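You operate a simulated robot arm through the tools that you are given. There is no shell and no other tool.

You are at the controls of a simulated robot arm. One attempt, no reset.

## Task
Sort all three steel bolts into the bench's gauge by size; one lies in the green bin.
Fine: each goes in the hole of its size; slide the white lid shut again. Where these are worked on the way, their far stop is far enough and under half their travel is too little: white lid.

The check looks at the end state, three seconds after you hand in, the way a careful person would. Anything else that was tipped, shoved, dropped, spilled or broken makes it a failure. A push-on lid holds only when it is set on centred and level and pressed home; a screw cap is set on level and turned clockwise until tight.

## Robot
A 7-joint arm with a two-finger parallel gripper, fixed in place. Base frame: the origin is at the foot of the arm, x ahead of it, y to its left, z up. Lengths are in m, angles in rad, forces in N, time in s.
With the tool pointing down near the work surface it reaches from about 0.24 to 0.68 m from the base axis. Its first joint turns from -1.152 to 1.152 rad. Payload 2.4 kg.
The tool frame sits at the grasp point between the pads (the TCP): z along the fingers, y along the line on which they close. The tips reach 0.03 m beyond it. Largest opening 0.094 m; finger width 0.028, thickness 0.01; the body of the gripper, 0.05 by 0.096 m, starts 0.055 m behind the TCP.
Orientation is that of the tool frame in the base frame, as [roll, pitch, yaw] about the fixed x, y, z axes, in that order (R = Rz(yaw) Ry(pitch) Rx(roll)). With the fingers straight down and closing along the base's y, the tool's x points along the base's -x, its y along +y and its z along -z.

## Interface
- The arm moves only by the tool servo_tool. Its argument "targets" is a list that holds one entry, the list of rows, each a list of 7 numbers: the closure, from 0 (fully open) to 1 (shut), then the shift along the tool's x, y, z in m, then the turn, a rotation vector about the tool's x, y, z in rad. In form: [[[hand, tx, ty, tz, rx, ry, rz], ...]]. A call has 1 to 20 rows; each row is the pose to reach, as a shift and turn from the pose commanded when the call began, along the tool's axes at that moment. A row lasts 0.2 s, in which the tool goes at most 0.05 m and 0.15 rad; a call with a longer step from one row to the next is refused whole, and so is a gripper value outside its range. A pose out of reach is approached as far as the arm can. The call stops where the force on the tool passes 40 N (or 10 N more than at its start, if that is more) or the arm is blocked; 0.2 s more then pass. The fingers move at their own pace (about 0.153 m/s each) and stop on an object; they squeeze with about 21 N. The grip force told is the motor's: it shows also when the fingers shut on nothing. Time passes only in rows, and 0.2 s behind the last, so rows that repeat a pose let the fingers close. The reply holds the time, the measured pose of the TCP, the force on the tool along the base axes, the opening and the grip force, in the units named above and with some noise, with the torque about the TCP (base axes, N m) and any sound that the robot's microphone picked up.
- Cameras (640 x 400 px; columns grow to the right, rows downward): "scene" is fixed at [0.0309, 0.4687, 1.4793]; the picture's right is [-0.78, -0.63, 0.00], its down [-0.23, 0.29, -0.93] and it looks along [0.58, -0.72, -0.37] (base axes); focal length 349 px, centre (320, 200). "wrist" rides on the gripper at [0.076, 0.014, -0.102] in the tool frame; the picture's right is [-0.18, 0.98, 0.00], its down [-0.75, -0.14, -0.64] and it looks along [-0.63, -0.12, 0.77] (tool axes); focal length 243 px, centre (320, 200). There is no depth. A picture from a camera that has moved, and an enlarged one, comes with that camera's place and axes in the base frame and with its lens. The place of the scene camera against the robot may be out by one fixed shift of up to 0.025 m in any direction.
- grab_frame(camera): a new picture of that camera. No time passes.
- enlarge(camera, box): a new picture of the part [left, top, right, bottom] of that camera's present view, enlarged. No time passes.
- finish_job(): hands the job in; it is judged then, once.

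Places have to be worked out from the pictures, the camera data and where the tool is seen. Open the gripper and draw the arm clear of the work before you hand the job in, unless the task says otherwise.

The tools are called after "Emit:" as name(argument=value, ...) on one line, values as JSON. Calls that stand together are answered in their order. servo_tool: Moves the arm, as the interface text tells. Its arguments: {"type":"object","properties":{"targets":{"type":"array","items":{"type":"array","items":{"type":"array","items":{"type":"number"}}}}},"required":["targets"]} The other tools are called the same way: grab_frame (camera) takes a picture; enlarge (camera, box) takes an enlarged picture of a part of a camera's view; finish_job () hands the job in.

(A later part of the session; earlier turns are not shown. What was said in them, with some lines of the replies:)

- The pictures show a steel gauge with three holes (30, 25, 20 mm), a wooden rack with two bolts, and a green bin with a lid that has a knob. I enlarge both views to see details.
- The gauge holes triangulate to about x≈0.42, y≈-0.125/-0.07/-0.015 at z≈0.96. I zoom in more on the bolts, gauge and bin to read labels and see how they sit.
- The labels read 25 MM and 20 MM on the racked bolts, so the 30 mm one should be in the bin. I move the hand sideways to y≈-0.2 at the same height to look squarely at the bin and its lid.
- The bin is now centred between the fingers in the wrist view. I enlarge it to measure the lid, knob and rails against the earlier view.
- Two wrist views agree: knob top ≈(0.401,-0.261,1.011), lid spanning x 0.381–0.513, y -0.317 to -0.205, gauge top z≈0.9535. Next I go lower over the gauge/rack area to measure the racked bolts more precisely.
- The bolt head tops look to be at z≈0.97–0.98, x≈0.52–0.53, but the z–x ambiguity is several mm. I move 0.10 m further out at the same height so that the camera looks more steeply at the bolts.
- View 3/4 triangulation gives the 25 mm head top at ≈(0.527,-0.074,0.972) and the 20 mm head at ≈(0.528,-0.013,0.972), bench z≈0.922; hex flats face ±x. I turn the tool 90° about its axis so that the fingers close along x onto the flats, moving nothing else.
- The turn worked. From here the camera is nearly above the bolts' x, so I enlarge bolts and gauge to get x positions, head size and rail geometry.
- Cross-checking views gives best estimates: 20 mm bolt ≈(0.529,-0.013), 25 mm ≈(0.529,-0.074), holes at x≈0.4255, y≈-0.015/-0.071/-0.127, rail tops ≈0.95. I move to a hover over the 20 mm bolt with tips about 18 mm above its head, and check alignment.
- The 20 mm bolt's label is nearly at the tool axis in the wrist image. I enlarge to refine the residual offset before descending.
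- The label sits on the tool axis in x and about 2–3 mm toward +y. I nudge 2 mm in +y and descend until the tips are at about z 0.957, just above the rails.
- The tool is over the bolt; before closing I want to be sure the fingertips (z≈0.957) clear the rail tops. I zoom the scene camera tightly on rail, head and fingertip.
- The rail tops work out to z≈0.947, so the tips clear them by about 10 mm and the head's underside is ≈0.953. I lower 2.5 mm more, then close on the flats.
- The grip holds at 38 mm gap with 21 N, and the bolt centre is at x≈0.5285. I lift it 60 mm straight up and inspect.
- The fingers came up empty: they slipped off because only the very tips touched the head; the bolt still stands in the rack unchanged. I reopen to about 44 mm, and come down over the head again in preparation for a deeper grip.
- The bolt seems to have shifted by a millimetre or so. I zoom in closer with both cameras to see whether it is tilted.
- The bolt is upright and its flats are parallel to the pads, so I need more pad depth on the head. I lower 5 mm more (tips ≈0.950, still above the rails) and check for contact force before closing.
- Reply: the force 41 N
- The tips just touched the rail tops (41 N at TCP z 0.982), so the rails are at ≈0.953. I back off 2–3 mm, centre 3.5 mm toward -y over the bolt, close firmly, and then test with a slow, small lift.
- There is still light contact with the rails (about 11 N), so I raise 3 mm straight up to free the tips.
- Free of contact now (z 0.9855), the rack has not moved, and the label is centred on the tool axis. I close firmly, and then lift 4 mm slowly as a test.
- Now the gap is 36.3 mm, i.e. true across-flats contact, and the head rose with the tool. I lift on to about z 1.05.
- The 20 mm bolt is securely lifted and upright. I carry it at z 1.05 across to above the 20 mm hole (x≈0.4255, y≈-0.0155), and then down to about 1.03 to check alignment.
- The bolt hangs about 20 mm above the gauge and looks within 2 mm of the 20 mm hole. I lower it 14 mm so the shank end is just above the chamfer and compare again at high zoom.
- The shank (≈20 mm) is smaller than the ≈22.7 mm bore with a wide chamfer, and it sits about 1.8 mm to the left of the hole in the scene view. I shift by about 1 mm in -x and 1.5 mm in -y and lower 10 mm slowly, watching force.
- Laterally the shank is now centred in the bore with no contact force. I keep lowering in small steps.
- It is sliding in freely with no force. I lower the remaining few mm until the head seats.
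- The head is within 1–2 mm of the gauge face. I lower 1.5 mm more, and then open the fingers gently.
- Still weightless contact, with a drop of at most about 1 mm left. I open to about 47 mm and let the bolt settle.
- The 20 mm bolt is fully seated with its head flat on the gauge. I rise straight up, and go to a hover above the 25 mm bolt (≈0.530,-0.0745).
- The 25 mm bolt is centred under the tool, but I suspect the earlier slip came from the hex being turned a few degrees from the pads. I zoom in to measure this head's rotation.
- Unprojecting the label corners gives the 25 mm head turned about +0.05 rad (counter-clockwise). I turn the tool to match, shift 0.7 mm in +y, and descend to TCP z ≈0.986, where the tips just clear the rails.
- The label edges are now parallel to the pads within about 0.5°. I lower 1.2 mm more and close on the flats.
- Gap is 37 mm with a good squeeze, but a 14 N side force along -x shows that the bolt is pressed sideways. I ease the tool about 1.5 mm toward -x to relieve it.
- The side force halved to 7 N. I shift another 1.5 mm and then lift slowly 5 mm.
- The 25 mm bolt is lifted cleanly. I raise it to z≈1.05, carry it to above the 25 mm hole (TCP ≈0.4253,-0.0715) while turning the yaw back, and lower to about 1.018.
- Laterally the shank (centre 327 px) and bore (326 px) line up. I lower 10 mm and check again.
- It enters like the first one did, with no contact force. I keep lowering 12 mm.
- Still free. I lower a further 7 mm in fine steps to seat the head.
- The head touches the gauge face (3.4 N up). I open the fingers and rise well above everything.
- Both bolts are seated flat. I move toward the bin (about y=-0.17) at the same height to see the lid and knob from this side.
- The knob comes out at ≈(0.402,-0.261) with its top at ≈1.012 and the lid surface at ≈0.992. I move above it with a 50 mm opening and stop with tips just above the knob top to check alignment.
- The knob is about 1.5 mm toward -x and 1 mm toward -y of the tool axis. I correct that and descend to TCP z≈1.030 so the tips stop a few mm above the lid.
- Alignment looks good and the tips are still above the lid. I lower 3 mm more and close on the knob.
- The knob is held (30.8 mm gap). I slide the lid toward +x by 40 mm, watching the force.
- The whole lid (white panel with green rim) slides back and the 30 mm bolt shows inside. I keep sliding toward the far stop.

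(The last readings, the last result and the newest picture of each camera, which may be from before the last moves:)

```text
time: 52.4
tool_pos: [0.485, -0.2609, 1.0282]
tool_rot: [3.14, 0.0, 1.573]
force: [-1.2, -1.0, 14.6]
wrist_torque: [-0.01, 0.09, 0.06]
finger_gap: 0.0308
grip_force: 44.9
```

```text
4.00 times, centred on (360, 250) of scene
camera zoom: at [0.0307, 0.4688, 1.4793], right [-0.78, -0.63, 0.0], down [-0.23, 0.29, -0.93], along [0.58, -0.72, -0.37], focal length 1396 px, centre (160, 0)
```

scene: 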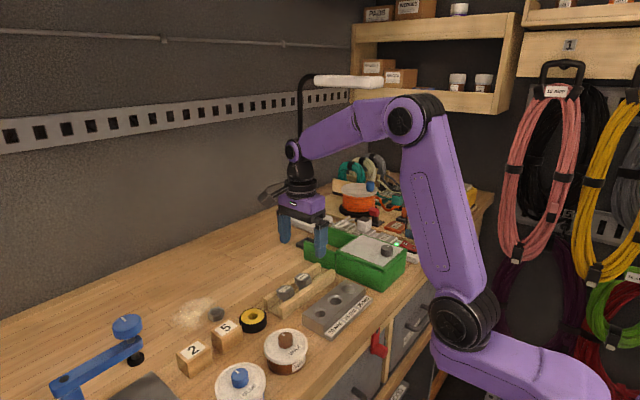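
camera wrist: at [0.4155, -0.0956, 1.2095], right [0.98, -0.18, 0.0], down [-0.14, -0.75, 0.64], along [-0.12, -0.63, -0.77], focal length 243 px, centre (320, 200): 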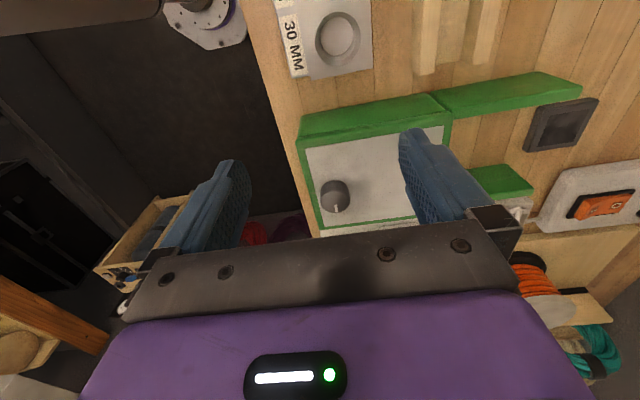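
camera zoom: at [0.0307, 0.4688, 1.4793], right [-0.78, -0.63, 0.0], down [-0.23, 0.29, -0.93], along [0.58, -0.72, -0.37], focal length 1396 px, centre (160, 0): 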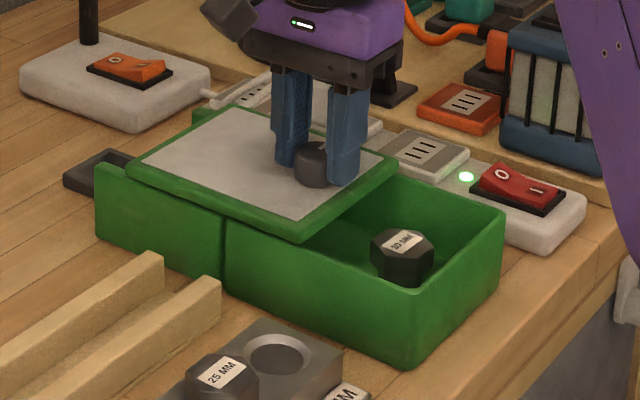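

Force is small in x, but the vertical load has risen to 15 N, so I raise the tool by 1 mm while continuing toward the far stop.

Emit:
servo_tool(targets=[[[0.8, 0, 0.004, -0.001, 0, 0, 0], [0.8, 0, 0.01, -0.001, 0, 0, 0], [0.8, 0, 0.016, -0.001, 0, 0, 0], [0.8, 0, 0.022, -0.001, 0, 0, 0], [0.8, 0, 0.028, -0.001, 0, 0, 0], [0.8, 0, 0.034, -0.001, 0, 0, 0], [0.8, 0, 0.04, -0.001, 0, 0, 0], [0.8, 0, 0.04, -0.001, 0, 0, 0]]])

Emit:
enlarge(camera="scene", box=[290, 200, 430, 300])

```text
time: 54.2
tool_pos: [0.5258, -0.2617, 1.0287]
tool_rot: [-3.139, -0.001, 1.568]
force: [-0.4, -5.3, -13.4]
wrist_torque: [-0.11, 0.12, 0.01]
finger_gap: 0.0308
grip_force: 44.8
```

```text
4.00 times, centred on (360, 250) of scene
camera zoom: at [0.0311, 0.4684, 1.4794], right [-0.78, -0.63, 0.0], down [-0.23, 0.29, -0.93], along [0.58, -0.72, -0.37], focal length 1396 px, centre (160, 0)
```

zoom: 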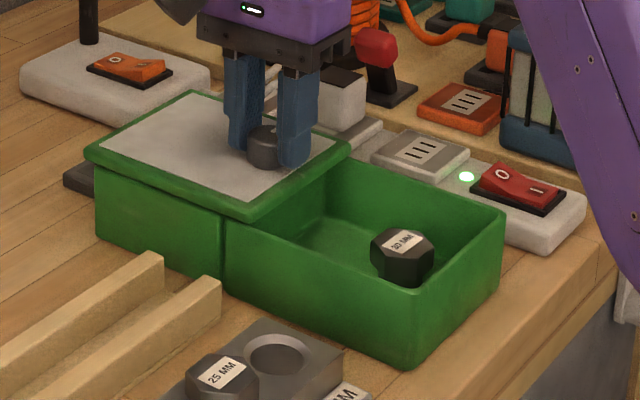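

The lid is open by about 125 mm, well past half, and the bolt stands clear near the -x end of the bin. I relieve the vertical load slightly, release the knob, and rise.

Emit:
servo_tool(targets=[[[0.8, 0, 0, 0.0005, 0, 0, 0], [0.6, 0, 0, 0.0005, 0, 0, 0], [0.45, 0, 0, 0.0005, 0, 0, 0], [0.45, 0, 0, 0.0005, 0, 0, 0], [0.45, 0, 0, -0.015, 0, 0, 0], [0.45, 0, 0, -0.04, 0, 0, 0], [0.45, 0, 0, -0.075, 0, 0, 0], [0.45, 0, 0, -0.075, 0, 0, 0]]])

Emit:
grab_frame(camera="scene")

Emit:
grab_frame(camera="wrist")

```text
time: 56.0
tool_pos: [0.5248, -0.2611, 1.1036]
tool_rot: [3.141, 0.0, 1.571]
force: [1.1, -0.2, 0.6]
wrist_torque: [0.01, -0.02, 0.01]
finger_gap: 0.0517
grip_force: 0.1
```

```text
taken
```

scene: 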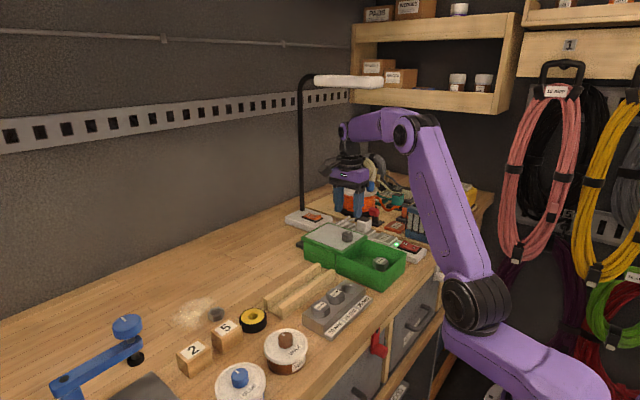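

```text
taken
camera wrist: at [0.5396, -0.1849, 1.2069], right [0.98, -0.18, 0.0], down [-0.14, -0.75, 0.64], along [-0.12, -0.63, -0.77], focal length 243 px, centre (320, 200)
```

wrist: 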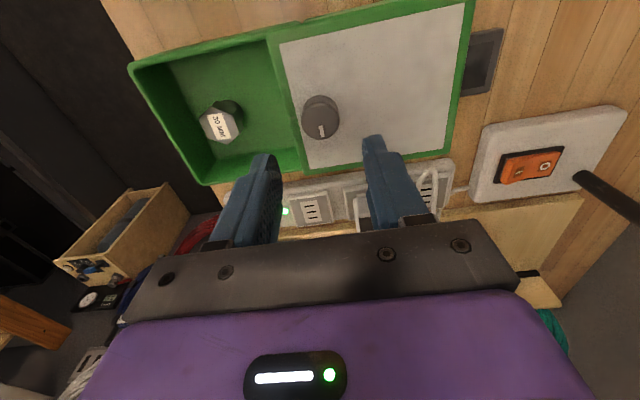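

The lid stays open. I move over the bolt in the bin (≈0.420,-0.264) at this safe height to measure it closely.

Emit:
servo_tool(targets=[[[0.4, 0, -0.035, 0, 0, 0, 0], [0.3, 0, -0.07, 0, 0, 0, 0], [0.3, -0.002, -0.105, 0, 0, 0, 0], [0.3, -0.002, -0.105, 0.03, 0, 0, 0], [0.3, -0.002, -0.105, 0.03, 0, 0, 0]]])

Emit:
enlarge(camera="wrist", box=[200, 50, 440, 230])

Emit:
enlarge(camera="wrist", box=[280, 80, 370, 170])

Emit:
enlarge(camera="scene", box=[330, 215, 430, 290])

```text
time: 57.2
tool_pos: [0.4204, -0.2633, 1.0736]
tool_rot: [3.141, 0.001, 1.572]
force: [0.0, -0.8, 0.5]
wrist_torque: [-0.02, -0.01, -0.04]
finger_gap: 0.0656
grip_force: 0.0
```

```text
2.22 times, centred on (320, 140) of wrist
camera zoom: at [0.4345, -0.1873, 1.1771], right [0.98, -0.18, 0.0], down [-0.14, -0.75, 0.64], along [-0.12, -0.63, -0.77], focal length 539 px, centre (320, 333)
```

zoom: 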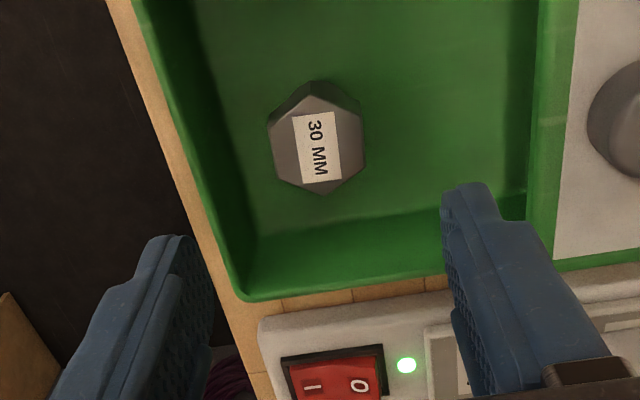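

```text
4.44 times, centred on (325, 125) of wrist
camera zoom: at [0.4345, -0.1873, 1.1771], right [0.98, -0.18, 0.0], down [-0.14, -0.75, 0.64], along [-0.12, -0.63, -0.77], focal length 1078 px, centre (298, 533)
```

zoom: 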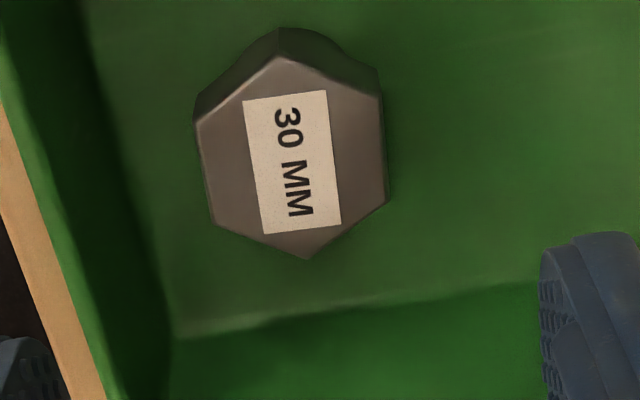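

```text
5.33 times, centred on (380, 252) of scene
camera zoom: at [0.0309, 0.4687, 1.4793], right [-0.78, -0.63, 0.0], down [-0.23, 0.29, -0.93], along [0.58, -0.72, -0.37], focal length 1862 px, centre (0, -80)
```

zoom: 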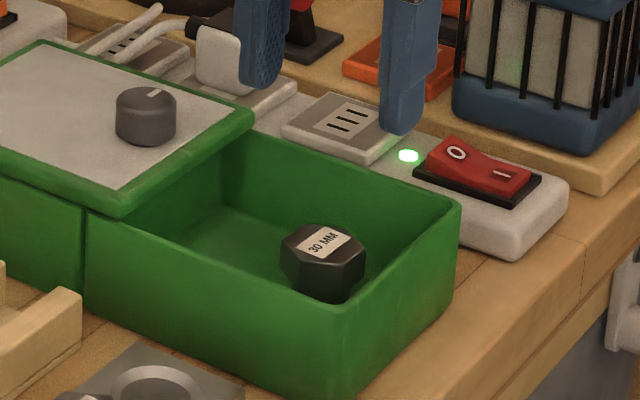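

The 30 mm bolt stands upright at ≈(0.420,-0.2655), head top ≈0.967, and its hex is turned about -0.05 rad. I match the yaw, set a 47 mm opening, and descend to TCP z≈1.005 (tips just above the head) to re-measure.

Emit:
servo_tool(targets=[[[0.5, -0.002, 0, 0, 0, 0, 0.05], [0.5, -0.002, 0, 0.02, 0, 0, 0.05], [0.5, -0.002, 0, 0.04, 0, 0, 0.05], [0.5, -0.002, 0, 0.06, 0, 0, 0.05], [0.5, -0.002, 0, 0.068, 0, 0, 0.05], [0.5, -0.002, 0, 0.068, 0, 0, 0.05]]])

Emit:
enlarge(camera="wrist", box=[220, 90, 420, 230])

Emit:
enlarge(camera="wrist", box=[280, 100, 360, 180])

Emit:
enlarge(camera="scene", box=[350, 225, 420, 285])

```text
time: 58.6
tool_pos: [0.4198, -0.2657, 1.0045]
tool_rot: [3.142, 0.0, 1.521]
force: [-0.5, 1.0, 0.3]
wrist_torque: [0.02, 0.0, 0.01]
finger_gap: 0.0469
grip_force: 0.0
```

```text
2.86 times, centred on (320, 160) of wrist
camera zoom: at [0.4383, -0.1897, 1.1087], right [0.97, -0.23, 0.0], down [-0.18, -0.75, 0.64], along [-0.15, -0.62, -0.77], focal length 693 px, centre (320, 314)
```

zoom: 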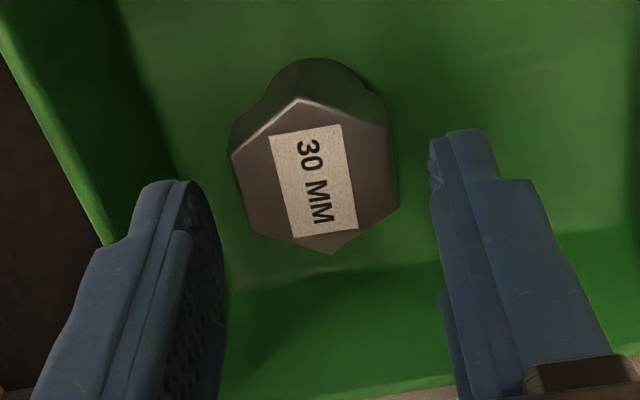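

```text
5.00 times, centred on (320, 140) of wrist
camera zoom: at [0.4383, -0.1897, 1.1087], right [0.97, -0.23, 0.0], down [-0.18, -0.75, 0.64], along [-0.15, -0.62, -0.77], focal length 1213 px, centre (320, 500)
```

zoom: 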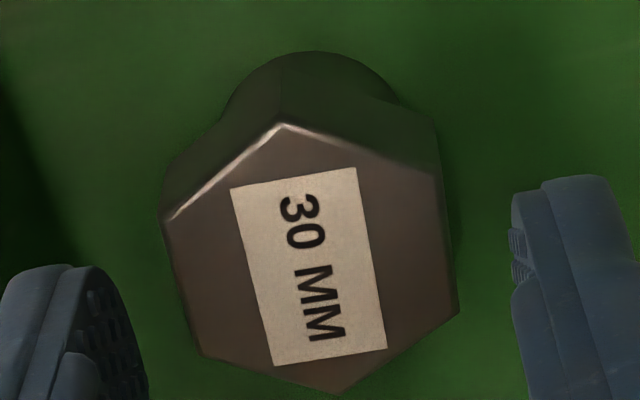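

```text
6.67 times, centred on (385, 255) of scene
camera zoom: at [0.0309, 0.4687, 1.4793], right [-0.78, -0.63, 0.0], down [-0.23, 0.29, -0.93], along [0.58, -0.72, -0.37], focal length 2327 px, centre (-113, -167)
```

zoom: 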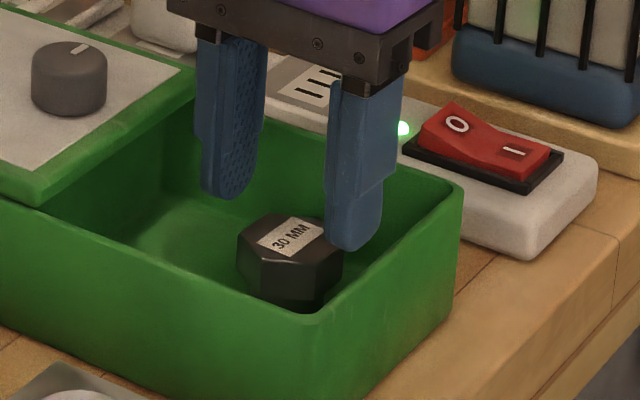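

A two-height solve gives the head top at z≈0.968, centred within 1 mm, and the flats aligned with the pads. I descend 20.5 mm to TCP z≈0.984.

Emit:
servo_tool(targets=[[[0.5, 0.0005, 0, 0.008, 0, 0, 0], [0.5, 0.0005, 0, 0.015, 0, 0, 0], [0.5, 0.0005, 0, 0.0205, 0, 0, 0], [0.5, 0.0005, 0, 0.0205, 0, 0, 0]]])

Emit:
enlarge(camera="wrist", box=[220, 90, 420, 230])

Emit:
enlarge(camera="scene", box=[350, 225, 420, 285])

```text
time: 59.6
tool_pos: [0.4202, -0.2642, 0.9852]
tool_rot: [-3.141, 0.0, 1.519]
force: [-0.6, 0.0, -0.3]
wrist_torque: [0.0, 0.0, 0.04]
finger_gap: 0.0471
grip_force: 0.1
```

```text
2.86 times, centred on (320, 160) of wrist
camera zoom: at [0.4385, -0.1894, 1.0882], right [0.97, -0.23, 0.0], down [-0.18, -0.75, 0.64], along [-0.15, -0.62, -0.77], focal length 693 px, centre (320, 314)
```

zoom: 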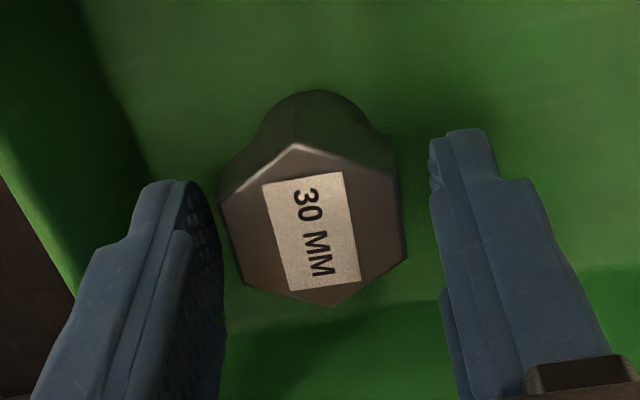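

```text
6.67 times, centred on (385, 255) of scene
camera zoom: at [0.0309, 0.4687, 1.4793], right [-0.78, -0.63, 0.0], down [-0.23, 0.29, -0.93], along [0.58, -0.72, -0.37], focal length 2327 px, centre (-113, -167)
```

zoom: 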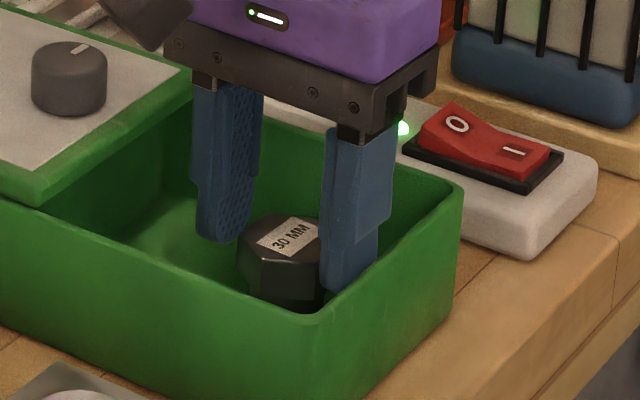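

All is aligned, with no contact. I shift 0.8 mm toward -x and close gradually on the flats.

Emit:
servo_tool(targets=[[[0.5, 0, -0.0008, 0, 0, 0, 0], [0.57, 0, -0.0008, 0, 0, 0, 0], [0.65, 0, -0.0008, 0, 0, 0, 0], [1, 0, -0.0008, 0, 0, 0, 0], [1, 0, -0.0008, 0, 0, 0, 0], [1, 0, -0.0008, 0, 0, 0, 0]]])

Emit:
servo_tool(targets=[[[1, 0, 0, -0.001, 0, 0, 0], [1, 0, 0, -0.0025, 0, 0, 0], [1, 0, 0, -0.004, 0, 0, 0], [1, 0, 0, -0.006, 0, 0, 0], [1, 0, 0, -0.006, 0, 0, 0]]])

Emit:
enlarge(camera="wrist", box=[220, 90, 420, 230])

Emit:
enlarge(camera="scene", box=[350, 225, 420, 285])

```text
time: 61.0
tool_pos: [0.4187, -0.2655, 0.9847]
tool_rot: [3.141, 0.001, 1.52]
force: [-0.9, -1.1, 0.9]
wrist_torque: [-0.01, 0.02, 0.03]
finger_gap: 0.0363
grip_force: 21.2
```

```text
time: 62.2
tool_pos: [0.4196, -0.2658, 0.9911]
tool_rot: [-3.14, 0.0, 1.52]
force: [0.1, 0.1, -1.4]
wrist_torque: [-0.02, 0.0, -0.02]
finger_gap: 0.0365
grip_force: 21.3
```

```text
2.86 times, centred on (320, 160) of wrist
camera zoom: at [0.4378, -0.1895, 1.0943], right [0.97, -0.23, 0.0], down [-0.18, -0.75, 0.64], along [-0.15, -0.62, -0.77], focal length 693 px, centre (320, 314)
```

zoom: 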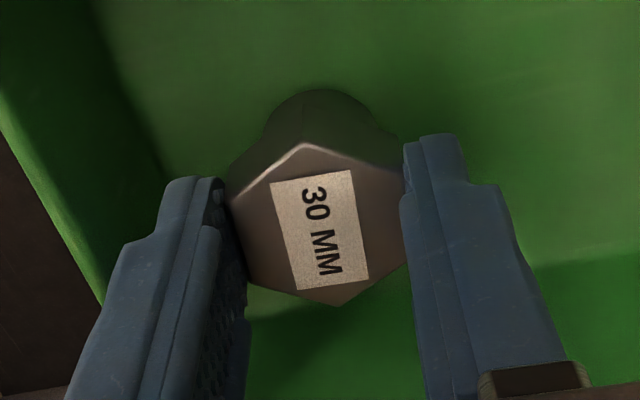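

```text
6.67 times, centred on (385, 255) of scene
camera zoom: at [0.0309, 0.4686, 1.4793], right [-0.78, -0.63, 0.0], down [-0.23, 0.29, -0.93], along [0.58, -0.72, -0.37], focal length 2327 px, centre (-113, -167)
```

zoom: 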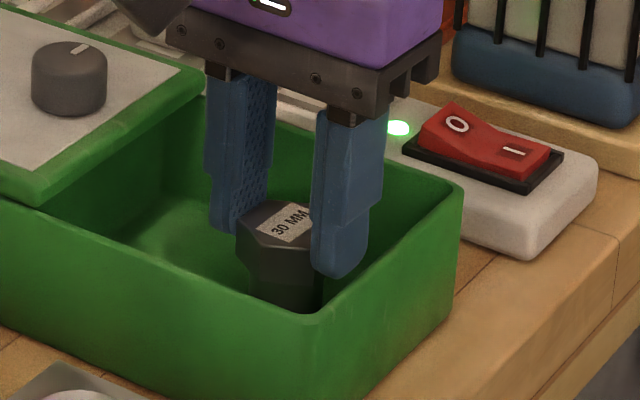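

The 30 mm bolt is held squarely (36.3 mm) and rises with the tool. I lift it clear of the bin walls to z≈1.075, and carry it to above the 30 mm hole (≈0.4253,-0.127).

Emit:
servo_tool(targets=[[[1, 0, 0, -0.008, 0, 0, 0], [1, 0, 0, -0.02, 0, 0, 0], [1, 0, 0, -0.035, 0, 0, 0], [1, 0, 0, -0.05, 0, 0, 0], [1, 0, 0, -0.065, 0, 0, 0], [1, 0, 0, -0.08, 0, 0, 0], [1, 0, 0, -0.086, 0, 0, 0], [1, 0.01, 0, -0.086, 0, 0, 0], [1, 0.03, 0, -0.086, 0, 0, -0.01], [1, 0.055, -0.0005, -0.086, 0, 0, -0.02], [1, 0.08, -0.001, -0.086, 0, 0, -0.03], [1, 0.105, -0.0014, -0.086, 0, 0, -0.04], [1, 0.125, -0.0014, -0.086, 0, 0, -0.05], [1, 0.1391, -0.0014, -0.086, 0, 0, -0.05], [1, 0.1391, -0.0014, -0.07, 0, 0, -0.05], [1, 0.1391, -0.0014, -0.05, 0, 0, -0.05], [1, 0.1391, -0.0014, -0.035, 0, 0, -0.05], [1, 0.1391, -0.0014, -0.03, 0, 0, -0.05], [1, 0.1391, -0.0014, -0.03, 0, 0, -0.05]]])

Emit:
enlarge(camera="scene", box=[315, 260, 375, 305])

Emit:
enlarge(camera="wrist", box=[220, 60, 420, 220])

```text
time: 66.2
tool_pos: [0.4244, -0.1259, 1.0219]
tool_rot: [3.141, 0.0, 1.57]
force: [-1.2, 0.2, -0.6]
wrist_torque: [-0.02, 0.01, 0.01]
finger_gap: 0.0361
grip_force: 20.9
```

```text
8.89 times, centred on (345, 282) of scene
camera zoom: at [0.0309, 0.4687, 1.4793], right [-0.78, -0.63, 0.0], down [-0.23, 0.29, -0.93], along [0.58, -0.72, -0.37], focal length 3103 px, centre (98, -533)
```

zoom: 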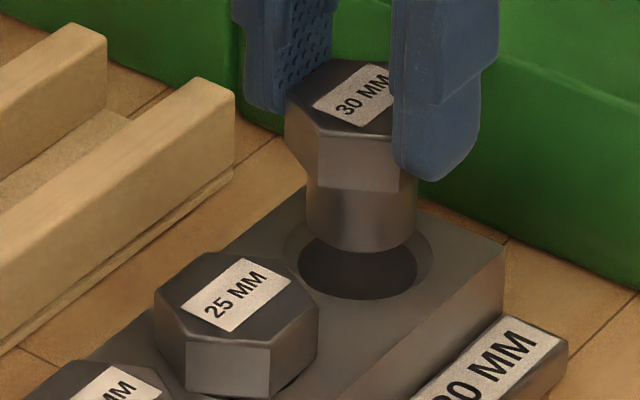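

```text
2.50 times, centred on (320, 140) of wrist
camera zoom: at [0.4392, -0.0495, 1.1246], right [0.98, -0.18, 0.0], down [-0.14, -0.75, 0.64], along [-0.12, -0.63, -0.77], focal length 606 px, centre (320, 350)
```

zoom: 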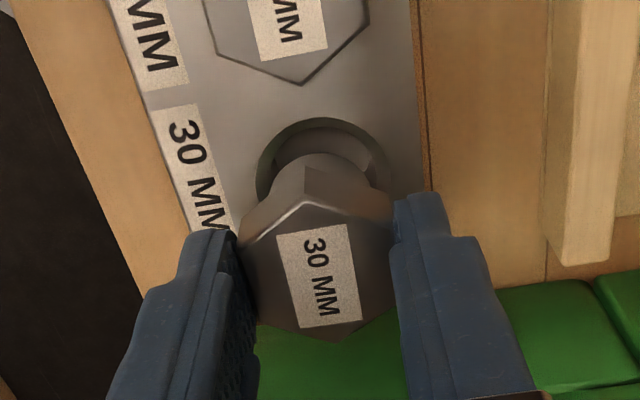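

In the scene the shank is about 1 mm to the right of the bore, and the wrist view agrees that it needs ≈+1.3 mm in x. I apply that and lower 10 mm.

Emit:
servo_tool(targets=[[[1, 0, 0.0013, 0, 0, 0, 0], [1, 0, 0.0013, 0.003, 0, 0, 0], [1, 0, 0.0013, 0.006, 0, 0, 0], [1, 0, 0.0013, 0.009, 0, 0, 0], [1, 0, 0.0013, 0.012, 0, 0, 0], [1, 0, 0.0013, 0.012, 0, 0, 0]]])

Emit:
enlarge(camera="scene", box=[320, 265, 370, 302])

```text
time: 67.6
tool_pos: [0.4257, -0.1267, 1.0089]
tool_rot: [-3.14, 0.0, 1.572]
force: [0.1, 0.0, -0.6]
wrist_torque: [0.03, 0.03, 0.02]
finger_gap: 0.0362
grip_force: 20.7
```

```text
10.81 times, centred on (345, 284) of scene
camera zoom: at [0.0309, 0.4687, 1.4793], right [-0.78, -0.63, 0.0], down [-0.23, 0.29, -0.93], along [0.58, -0.72, -0.37], focal length 3773 px, centre (50, -703)
```

zoom: 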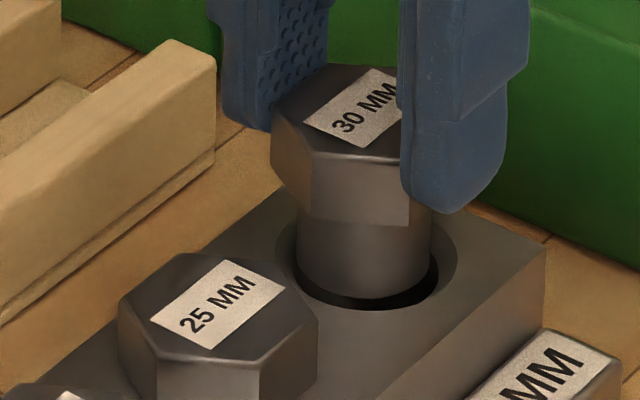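

Shank and bore are now concentric in the scene view, with no contact. I lower further in small steps.

Emit:
servo_tool(targets=[[[1, 0, 0, 0.003, 0, 0, 0], [1, 0, 0, 0.006, 0, 0, 0], [1, 0, 0, 0.009, 0, 0, 0], [1, 0, 0, 0.012, 0, 0, 0], [1, 0, 0, 0.014, 0, 0, 0], [1, 0, 0, 0.014, 0, 0, 0]]])

Emit:
enlarge(camera="scene", box=[320, 265, 370, 302])

```text
time: 69.0
tool_pos: [0.4257, -0.1257, 0.9951]
tool_rot: [3.141, 0.001, 1.571]
force: [-0.5, 0.9, -0.8]
wrist_torque: [-0.02, 0.0, -0.01]
finger_gap: 0.0361
grip_force: 20.9
```

```text
10.81 times, centred on (345, 284) of scene
camera zoom: at [0.0309, 0.4687, 1.4793], right [-0.78, -0.63, 0.0], down [-0.23, 0.29, -0.93], along [0.58, -0.72, -0.37], focal length 3773 px, centre (50, -703)
```

zoom: 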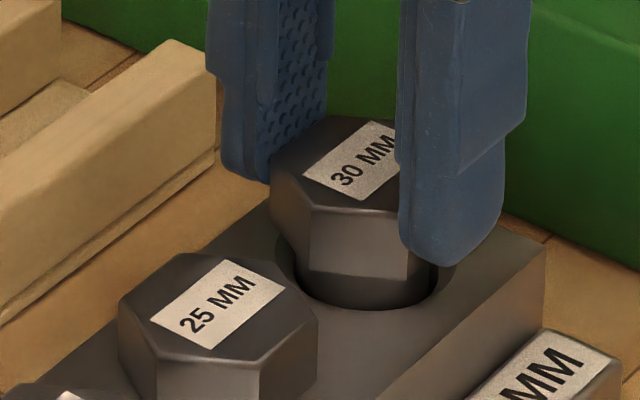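

It is well inside the bore and still free. I lower the last 8 mm in finer steps until the head seats.

Emit:
servo_tool(targets=[[[1, 0, 0, 0.0025, 0, 0, 0], [1, 0, 0, 0.005, 0, 0, 0], [1, 0, 0, 0.007, 0, 0, 0], [1, 0, 0, 0.0085, 0, 0, 0], [1, 0, 0, 0.0085, 0, 0, 0]]])

Emit:
enlarge(camera="scene", box=[320, 265, 370, 302])

```text
time: 70.2
tool_pos: [0.4258, -0.1257, 0.9871]
tool_rot: [3.141, -0.002, 1.572]
force: [-3.9, 1.9, 13.5]
wrist_torque: [0.0, 0.17, 0.0]
finger_gap: 0.0365
grip_force: 21.2
```

```text
10.81 times, centred on (345, 284) of scene
camera zoom: at [0.0306, 0.4687, 1.4793], right [-0.78, -0.63, 0.0], down [-0.23, 0.29, -0.93], along [0.58, -0.72, -0.37], focal length 3773 px, centre (50, -703)
```

zoom: 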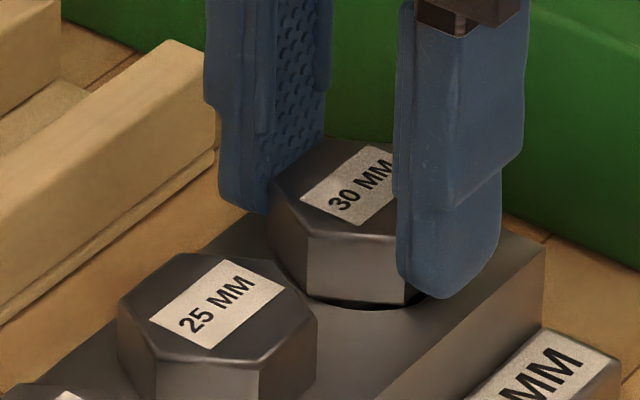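

There is firm contact at z 0.987 (13.5 N), so the head is down. I open the fingers and check how it settles.

Emit:
servo_tool(targets=[[[1, 0, 0, -0.001, 0, 0, 0], [0.8, 0, 0, -0.001, 0, 0, 0], [0.5, 0, 0, -0.001, 0, 0, 0], [0.5, 0, 0, -0.001, 0, 0, 0], [0.5, 0, 0, -0.001, 0, 0, 0]]])

Emit:
enlarge(camera="scene", box=[315, 260, 375, 305])

Emit:
enlarge(camera="wrist", box=[240, 80, 400, 220])

```text
time: 71.4
tool_pos: [0.4264, -0.1257, 0.9878]
tool_rot: [-3.141, -0.001, 1.57]
force: [-0.2, 0.2, -0.8]
wrist_torque: [0.0, -0.02, -0.01]
finger_gap: 0.0469
grip_force: 0.1
```

```text
8.89 times, centred on (345, 282) of scene
camera zoom: at [0.0309, 0.4687, 1.4793], right [-0.78, -0.63, 0.0], down [-0.23, 0.29, -0.93], along [0.58, -0.72, -0.37], focal length 3103 px, centre (98, -533)
```

zoom: 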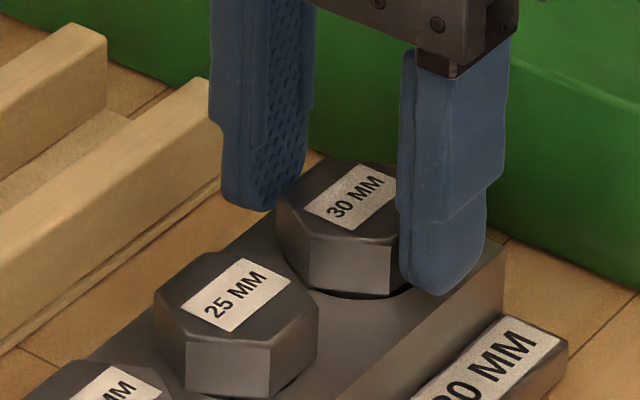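

```text
2.86 times, centred on (320, 150) of wrist
camera zoom: at [0.4408, -0.0492, 1.0908], right [0.98, -0.18, 0.0], down [-0.14, -0.75, 0.64], along [-0.12, -0.63, -0.77], focal length 693 px, centre (320, 343)
```

zoom: 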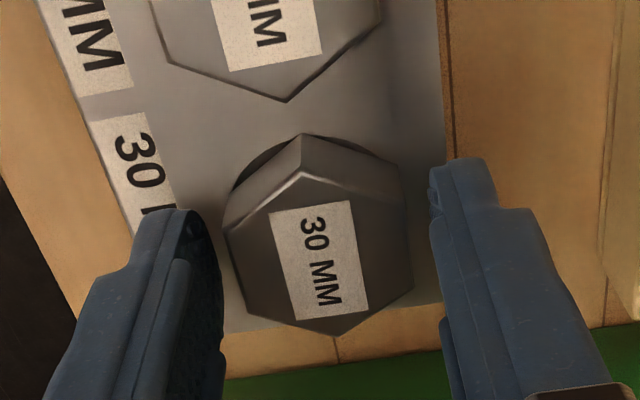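

It settled level. I rise clear, and check the gauge from above before closing the lid.

Emit:
servo_tool(targets=[[[0.5, 0, 0, -0.01, 0, 0, 0], [0.5, 0, 0, -0.03, 0, 0, 0], [0.5, 0, 0, -0.06, 0, 0, 0], [0.5, 0, 0, -0.09, 0, 0, 0], [0.5, 0, 0, -0.115, 0, 0, 0], [0.5, 0, 0, -0.115, 0, 0, 0]]])

Emit:
enlarge(camera="scene", box=[300, 255, 380, 325])

Emit:
enlarge(camera="wrist", box=[240, 10, 400, 150])

```text
time: 72.8
tool_pos: [0.426, -0.1268, 1.1028]
tool_rot: [-3.141, 0.001, 1.57]
force: [-0.9, 1.2, 0.6]
wrist_torque: [0.0, -0.05, 0.0]
finger_gap: 0.0468
grip_force: 0.0
```

```text
5.71 times, centred on (340, 290) of scene
camera zoom: at [0.0309, 0.4687, 1.4793], right [-0.78, -0.63, 0.0], down [-0.23, 0.29, -0.93], along [0.58, -0.72, -0.37], focal length 1994 px, centre (206, -314)
```

zoom: 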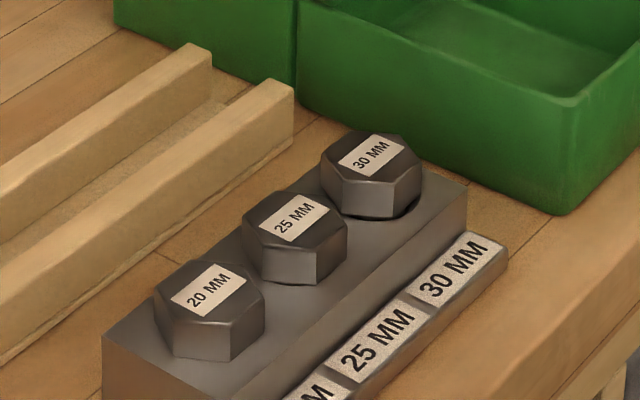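

```text
2.86 times, centred on (320, 80) of wrist
camera zoom: at [0.4407, -0.0493, 1.2059], right [0.98, -0.19, 0.0], down [-0.14, -0.75, 0.64], along [-0.12, -0.63, -0.77], focal length 693 px, centre (320, 543)
```

zoom: 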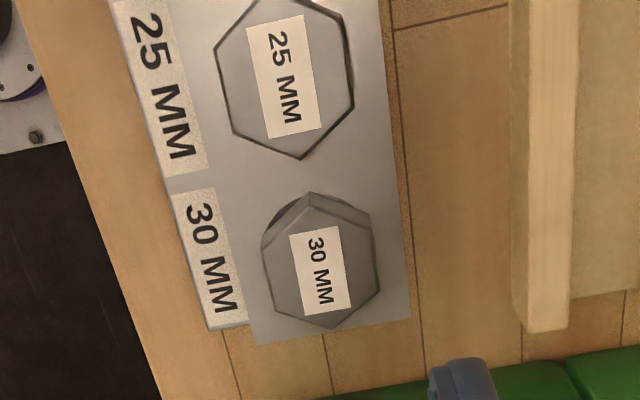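

All three bolts sit flat in their matching holes. I go to above the knob of the opened lid (≈0.525,-0.2615).

Emit:
servo_tool(targets=[[[0.45, -0.03, 0.02, 0, 0, 0, 0], [0.45, -0.06, 0.045, 0, 0, 0, 0], [0.45, -0.09, 0.07, 0, 0, 0, 0], [0.45, -0.115, 0.09, 0, 0, 0, 0], [0.45, -0.1345, 0.099, 0, 0, 0, 0], [0.45, -0.1345, 0.099, 0.025, 0, 0, 0], [0.45, -0.1345, 0.099, 0.045, 0, 0, 0], [0.45, -0.1345, 0.099, 0.045, 0, 0, 0]]])

Emit:
enlarge(camera="wrist", box=[200, 70, 440, 240])

Emit:
enlarge(camera="scene", box=[290, 200, 430, 300])

```text
time: 74.6
tool_pos: [0.5251, -0.2605, 1.0578]
tool_rot: [3.141, -0.001, 1.571]
force: [-0.3, -0.4, 0.4]
wrist_torque: [-0.02, 0.02, 0.03]
finger_gap: 0.0516
grip_force: 0.0
```

```text
2.35 times, centred on (320, 155) of wrist
camera zoom: at [0.5399, -0.1845, 1.1604], right [0.98, -0.18, 0.0], down [-0.14, -0.75, 0.64], along [-0.12, -0.63, -0.77], focal length 571 px, centre (320, 306)
```

zoom: 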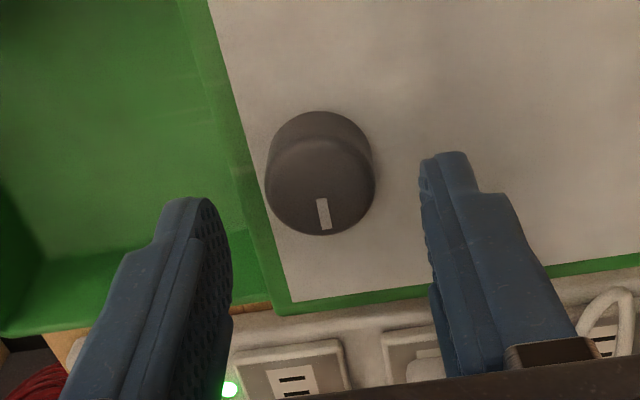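

```text
4.00 times, centred on (360, 250) of scene
camera zoom: at [0.0309, 0.4687, 1.4793], right [-0.78, -0.63, 0.0], down [-0.23, 0.29, -0.93], along [0.58, -0.72, -0.37], focal length 1396 px, centre (160, 0)
```

zoom: 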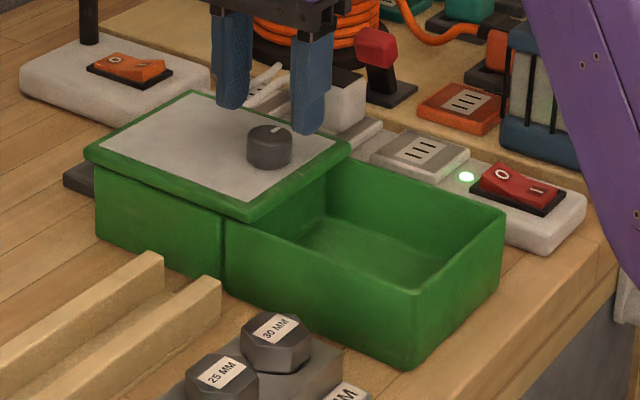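

The knob is centred between the fingers. I descend to z≈1.0285 and close on it.

Emit:
servo_tool(targets=[[[0.45, 0, 0, 0.012, 0, 0, 0], [0.45, 0, 0, 0.022, 0, 0, 0], [0.45, 0, 0, 0.0293, 0, 0, 0], [0.55, 0, 0, 0.0293, 0, 0, 0], [0.65, 0, 0, 0.0293, 0, 0, 0], [0.8, 0, 0, 0.0293, 0, 0, 0], [0.8, 0, 0, 0.0293, 0, 0, 0]]])

Emit:
enlarge(camera="wrist", box=[200, 90, 440, 240])

```text
time: 76.2
tool_pos: [0.5253, -0.2604, 1.0283]
tool_rot: [3.141, 0.0, 1.569]
force: [-0.9, 0.1, 0.4]
wrist_torque: [-0.12, 0.02, -0.01]
finger_gap: 0.031
grip_force: 45.1
```

```text
2.67 times, centred on (320, 165) of wrist
camera zoom: at [0.5398, -0.1841, 1.1312], right [0.98, -0.18, 0.0], down [-0.14, -0.75, 0.64], along [-0.12, -0.63, -0.77], focal length 647 px, centre (320, 293)
```

zoom: 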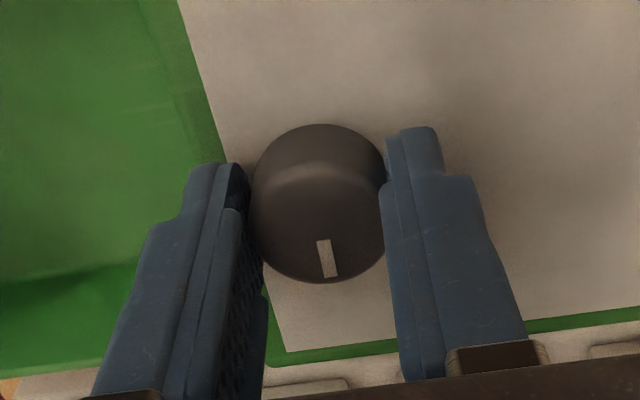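

The knob is held at the same 31 mm gap. I slide the lid back toward -x, 60 mm first.

Emit:
servo_tool(targets=[[[0.8, 0, -0.005, 0, 0, 0, 0], [0.8, 0, -0.012, 0, 0, 0, 0], [0.8, 0, -0.02, 0, 0, 0, 0], [0.8, 0, -0.028, 0, 0, 0, 0], [0.8, 0, -0.036, 0, 0, 0, 0], [0.8, 0, -0.044, 0, 0, 0, 0], [0.8, 0, -0.052, 0, 0, 0, 0], [0.8, 0, -0.06, 0, 0, 0, 0], [0.8, 0, -0.06, 0, 0, 0, 0]]])

Emit:
enlarge(camera="scene", box=[290, 200, 430, 300])

```text
time: 78.2
tool_pos: [0.4637, -0.2601, 1.0284]
tool_rot: [3.14, 0.001, 1.571]
force: [1.5, -2.9, -7.6]
wrist_torque: [-0.06, -0.13, 0.01]
finger_gap: 0.0307
grip_force: 44.9
```

```text
4.00 times, centred on (360, 250) of scene
camera zoom: at [0.031, 0.4685, 1.4793], right [-0.78, -0.63, 0.0], down [-0.23, 0.29, -0.93], along [0.58, -0.72, -0.37], focal length 1396 px, centre (160, 0)
```

zoom: 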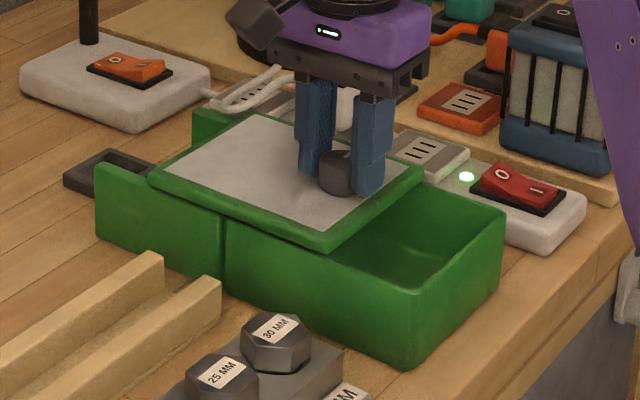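

The lid is gliding back smoothly. I continue another 58 mm, slowing near the closed position.

Emit:
servo_tool(targets=[[[0.8, 0, -0.006, 0.0003, 0, 0, 0], [0.8, 0, -0.014, 0.0003, 0, 0, 0], [0.8, 0, -0.022, 0.0003, 0, 0, 0], [0.8, 0, -0.03, 0.0003, 0, 0, 0], [0.8, 0, -0.038, 0.0003, 0, 0, 0], [0.8, 0, -0.046, 0.0003, 0, 0, 0], [0.8, 0, -0.053, 0.0003, 0, 0, 0], [0.8, 0, -0.058, 0.0003, 0, 0, 0], [0.8, 0, -0.058, 0.0003, 0, 0, 0]]])

Emit:
enlarge(camera="scene", box=[290, 200, 430, 300])

```text
time: 80.2
tool_pos: [0.4074, -0.2604, 1.0285]
tool_rot: [3.141, 0.001, 1.571]
force: [-0.4, 1.2, 0.5]
wrist_torque: [-0.05, -0.07, 0.08]
finger_gap: 0.0308
grip_force: 44.9
```

```text
4.00 times, centred on (360, 250) of scene
camera zoom: at [0.0309, 0.4687, 1.4793], right [-0.78, -0.63, 0.0], down [-0.23, 0.29, -0.93], along [0.58, -0.72, -0.37], focal length 1396 px, centre (160, 0)
```

zoom: 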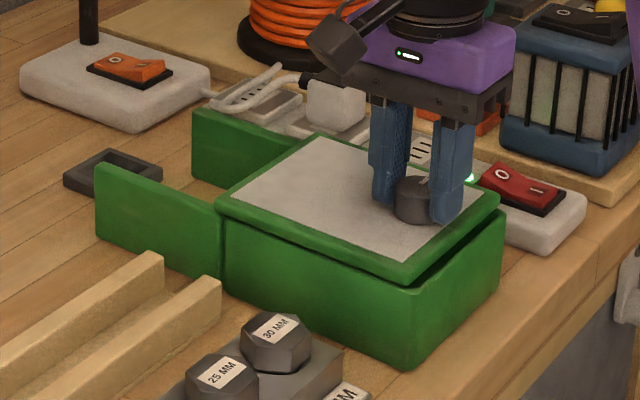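

About 6–7 mm remain. I push slowly until the stop is felt.

Emit:
servo_tool(targets=[[[0.8, 0, -0.002, 0, 0, 0, 0], [0.8, 0, -0.004, 0, 0, 0, 0], [0.8, 0, -0.006, 0, 0, 0, 0], [0.8, 0, -0.008, 0, 0, 0, 0], [0.8, 0, -0.0095, 0, 0, 0, 0], [0.8, 0, -0.0095, 0, 0, 0, 0]]])

Emit:
enlarge(camera="scene", box=[330, 210, 430, 300])

```text
time: 81.6
tool_pos: [0.3985, -0.2594, 1.0284]
tool_rot: [3.137, 0.002, 1.57]
force: [16.0, -2.7, -6.4]
wrist_torque: [0.43, -0.64, -0.04]
finger_gap: 0.0307
grip_force: 45.0
```

```text
4.44 times, centred on (380, 255) of scene
camera zoom: at [0.0315, 0.4685, 1.4793], right [-0.78, -0.63, 0.0], down [-0.23, 0.29, -0.93], along [0.58, -0.72, -0.37], focal length 1551 px, centre (53, -44)
```

zoom: 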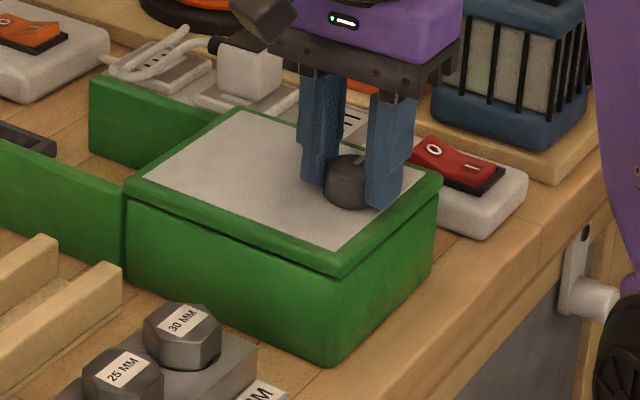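

The stop is felt (16 N back-force at x≈0.3985), so the lid is shut. I open the fingers and rise straight up.

Emit:
servo_tool(targets=[[[0.6, 0, 0, 0, 0, 0, 0], [0.45, 0, 0, 0, 0, 0, 0], [0.45, 0, 0.001, 0, 0, 0, 0], [0.45, 0, 0.001, -0.015, 0, 0, 0], [0.45, 0, 0.001, -0.04, 0, 0, 0], [0.45, 0, 0.001, -0.075, 0, 0, 0], [0.45, 0, 0.001, -0.11, 0, 0, 0], [0.45, 0, 0.001, -0.11, 0, 0, 0]]])

Emit:
enlarge(camera="scene", box=[290, 200, 430, 300])

Emit:
grab_frame(camera="wrist")

```text
time: 83.4
tool_pos: [0.3982, -0.2614, 1.1393]
tool_rot: [3.141, 0.002, 1.568]
force: [-0.2, -0.8, -0.8]
wrist_torque: [0.03, -0.01, -0.01]
finger_gap: 0.0516
grip_force: 0.0
```

```text
4.00 times, centred on (360, 250) of scene
camera zoom: at [0.0309, 0.4687, 1.4793], right [-0.78, -0.63, 0.0], down [-0.23, 0.29, -0.93], along [0.58, -0.72, -0.37], focal length 1396 px, centre (160, 0)
```

zoom: 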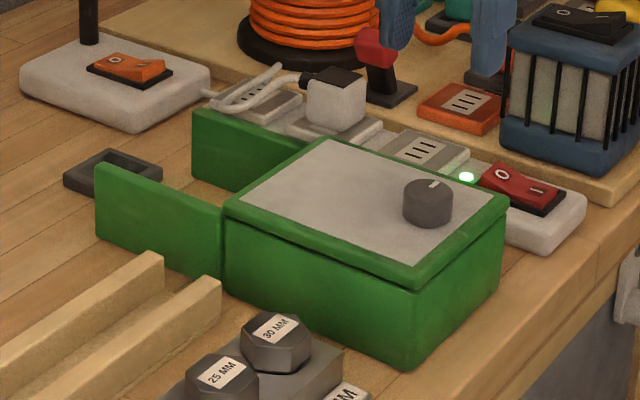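

```text
taken
camera wrist: at [0.4134, -0.1841, 1.2413], right [0.98, -0.19, 0.0], down [-0.14, -0.75, 0.64], along [-0.12, -0.63, -0.77], focal length 243 px, centre (320, 200)
```

wrist: 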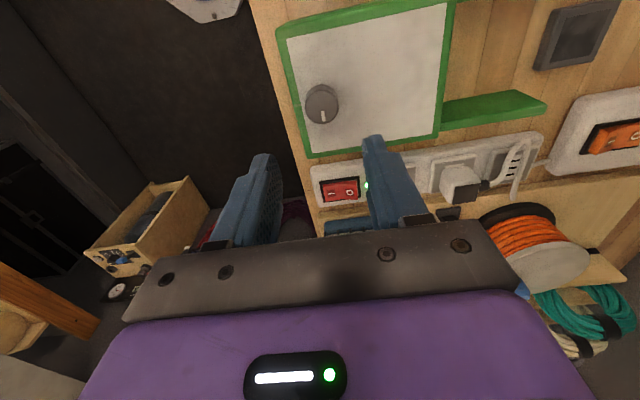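

The lid looks exactly as it did at the start: shut. I open the gripper fully and draw the arm up and away from the work.

Emit:
servo_tool(targets=[[[0.45, 0, 0, -0.03, 0, 0, 0], [0.3, 0.02, -0.005, -0.06, 0, 0, 0], [0.1, 0.05, -0.015, -0.08, 0, 0, 0], [0, 0.09, -0.025, -0.08, 0, 0, 0], [0, 0.13, -0.035, -0.08, 0, 0, 0], [0, 0.17, -0.045, -0.08, 0, 0, 0], [0, 0.2, -0.05, -0.08, 0, 0, 0], [0, 0.2, -0.05, -0.08, 0, 0, 0]]])

Emit:
grab_frame(camera="scene")

Emit:
enlarge(camera="scene", box=[180, 200, 440, 362])

Emit:
enlarge(camera="scene", box=[300, 255, 380, 325])

```text
time: 85.2
tool_pos: [0.349, -0.0606, 1.2182]
tool_rot: [3.14, -0.001, 1.57]
force: [0.6, 0.4, -1.0]
wrist_torque: [0.01, -0.02, 0.03]
finger_gap: 0.0941
grip_force: 0.1
```

```text
taken
```

scene: 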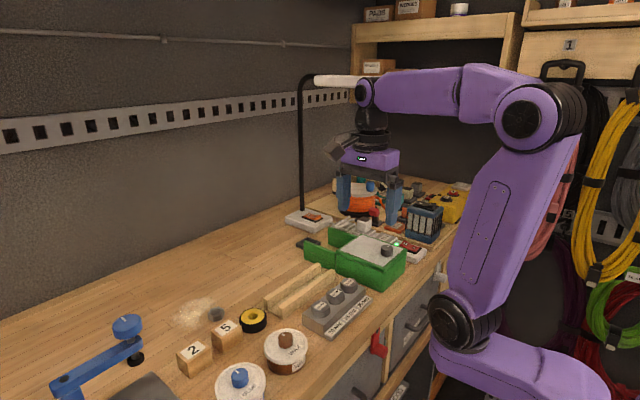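

```text
2.46 times, centred on (310, 281) of scene
camera zoom: at [0.0309, 0.4687, 1.4793], right [-0.78, -0.63, 0.0], down [-0.23, 0.29, -0.93], along [0.58, -0.72, -0.37], focal length 859 px, centre (345, 1)
```

zoom: 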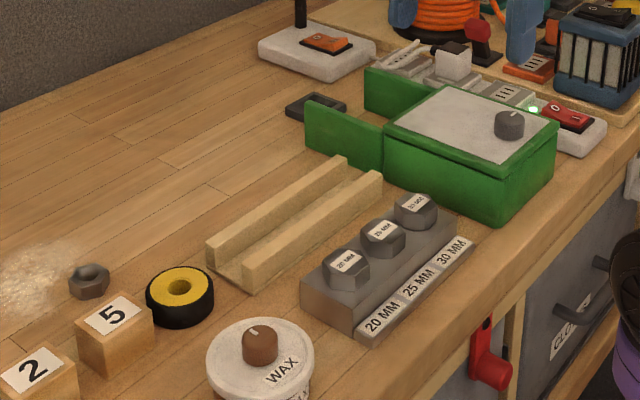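

```text
5.71 times, centred on (340, 290) of scene
camera zoom: at [0.0309, 0.4687, 1.4793], right [-0.78, -0.63, 0.0], down [-0.23, 0.29, -0.93], along [0.58, -0.72, -0.37], focal length 1994 px, centre (206, -314)
```

zoom: 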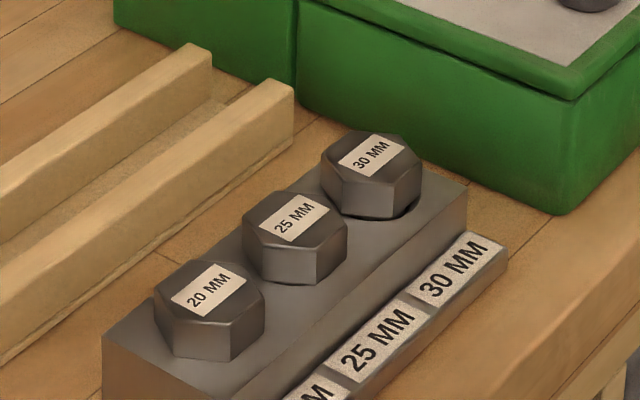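

All three bolts sit flat in the holes of their size. The white lid is shut, the rack and the other items are where they were, and the open gripper is clear of the work, so I hand the job in.

Emit:
finish_job()

```text
The job is handed in.
```

I sorted all three bolts into the gauge, each in the hole of its own size: 20 mm, 25 mm and 30 mm. The last pictures show their heads flat on the gauge.

- **White lid:** I slid it about 125 mm open to lift out the 30 mm bolt. I then pushed it back until it met its stop, and it looks the same as at the start.
- **Slip:** my first grip on the 20 mm bolt slipped while lifting, but it stayed upright in the rack and the second grip held.
- **Rack contact:** the fingertips pressed on the rack rails once, at about 41 N. The pictures show the rack did not move.
- **Arm:** I drew it up clear of the work with the gripper fully open before handing in.

I saw nothing else moved or tipped. The tool only confirmed that the job was handed in, so I don't have the check's result.
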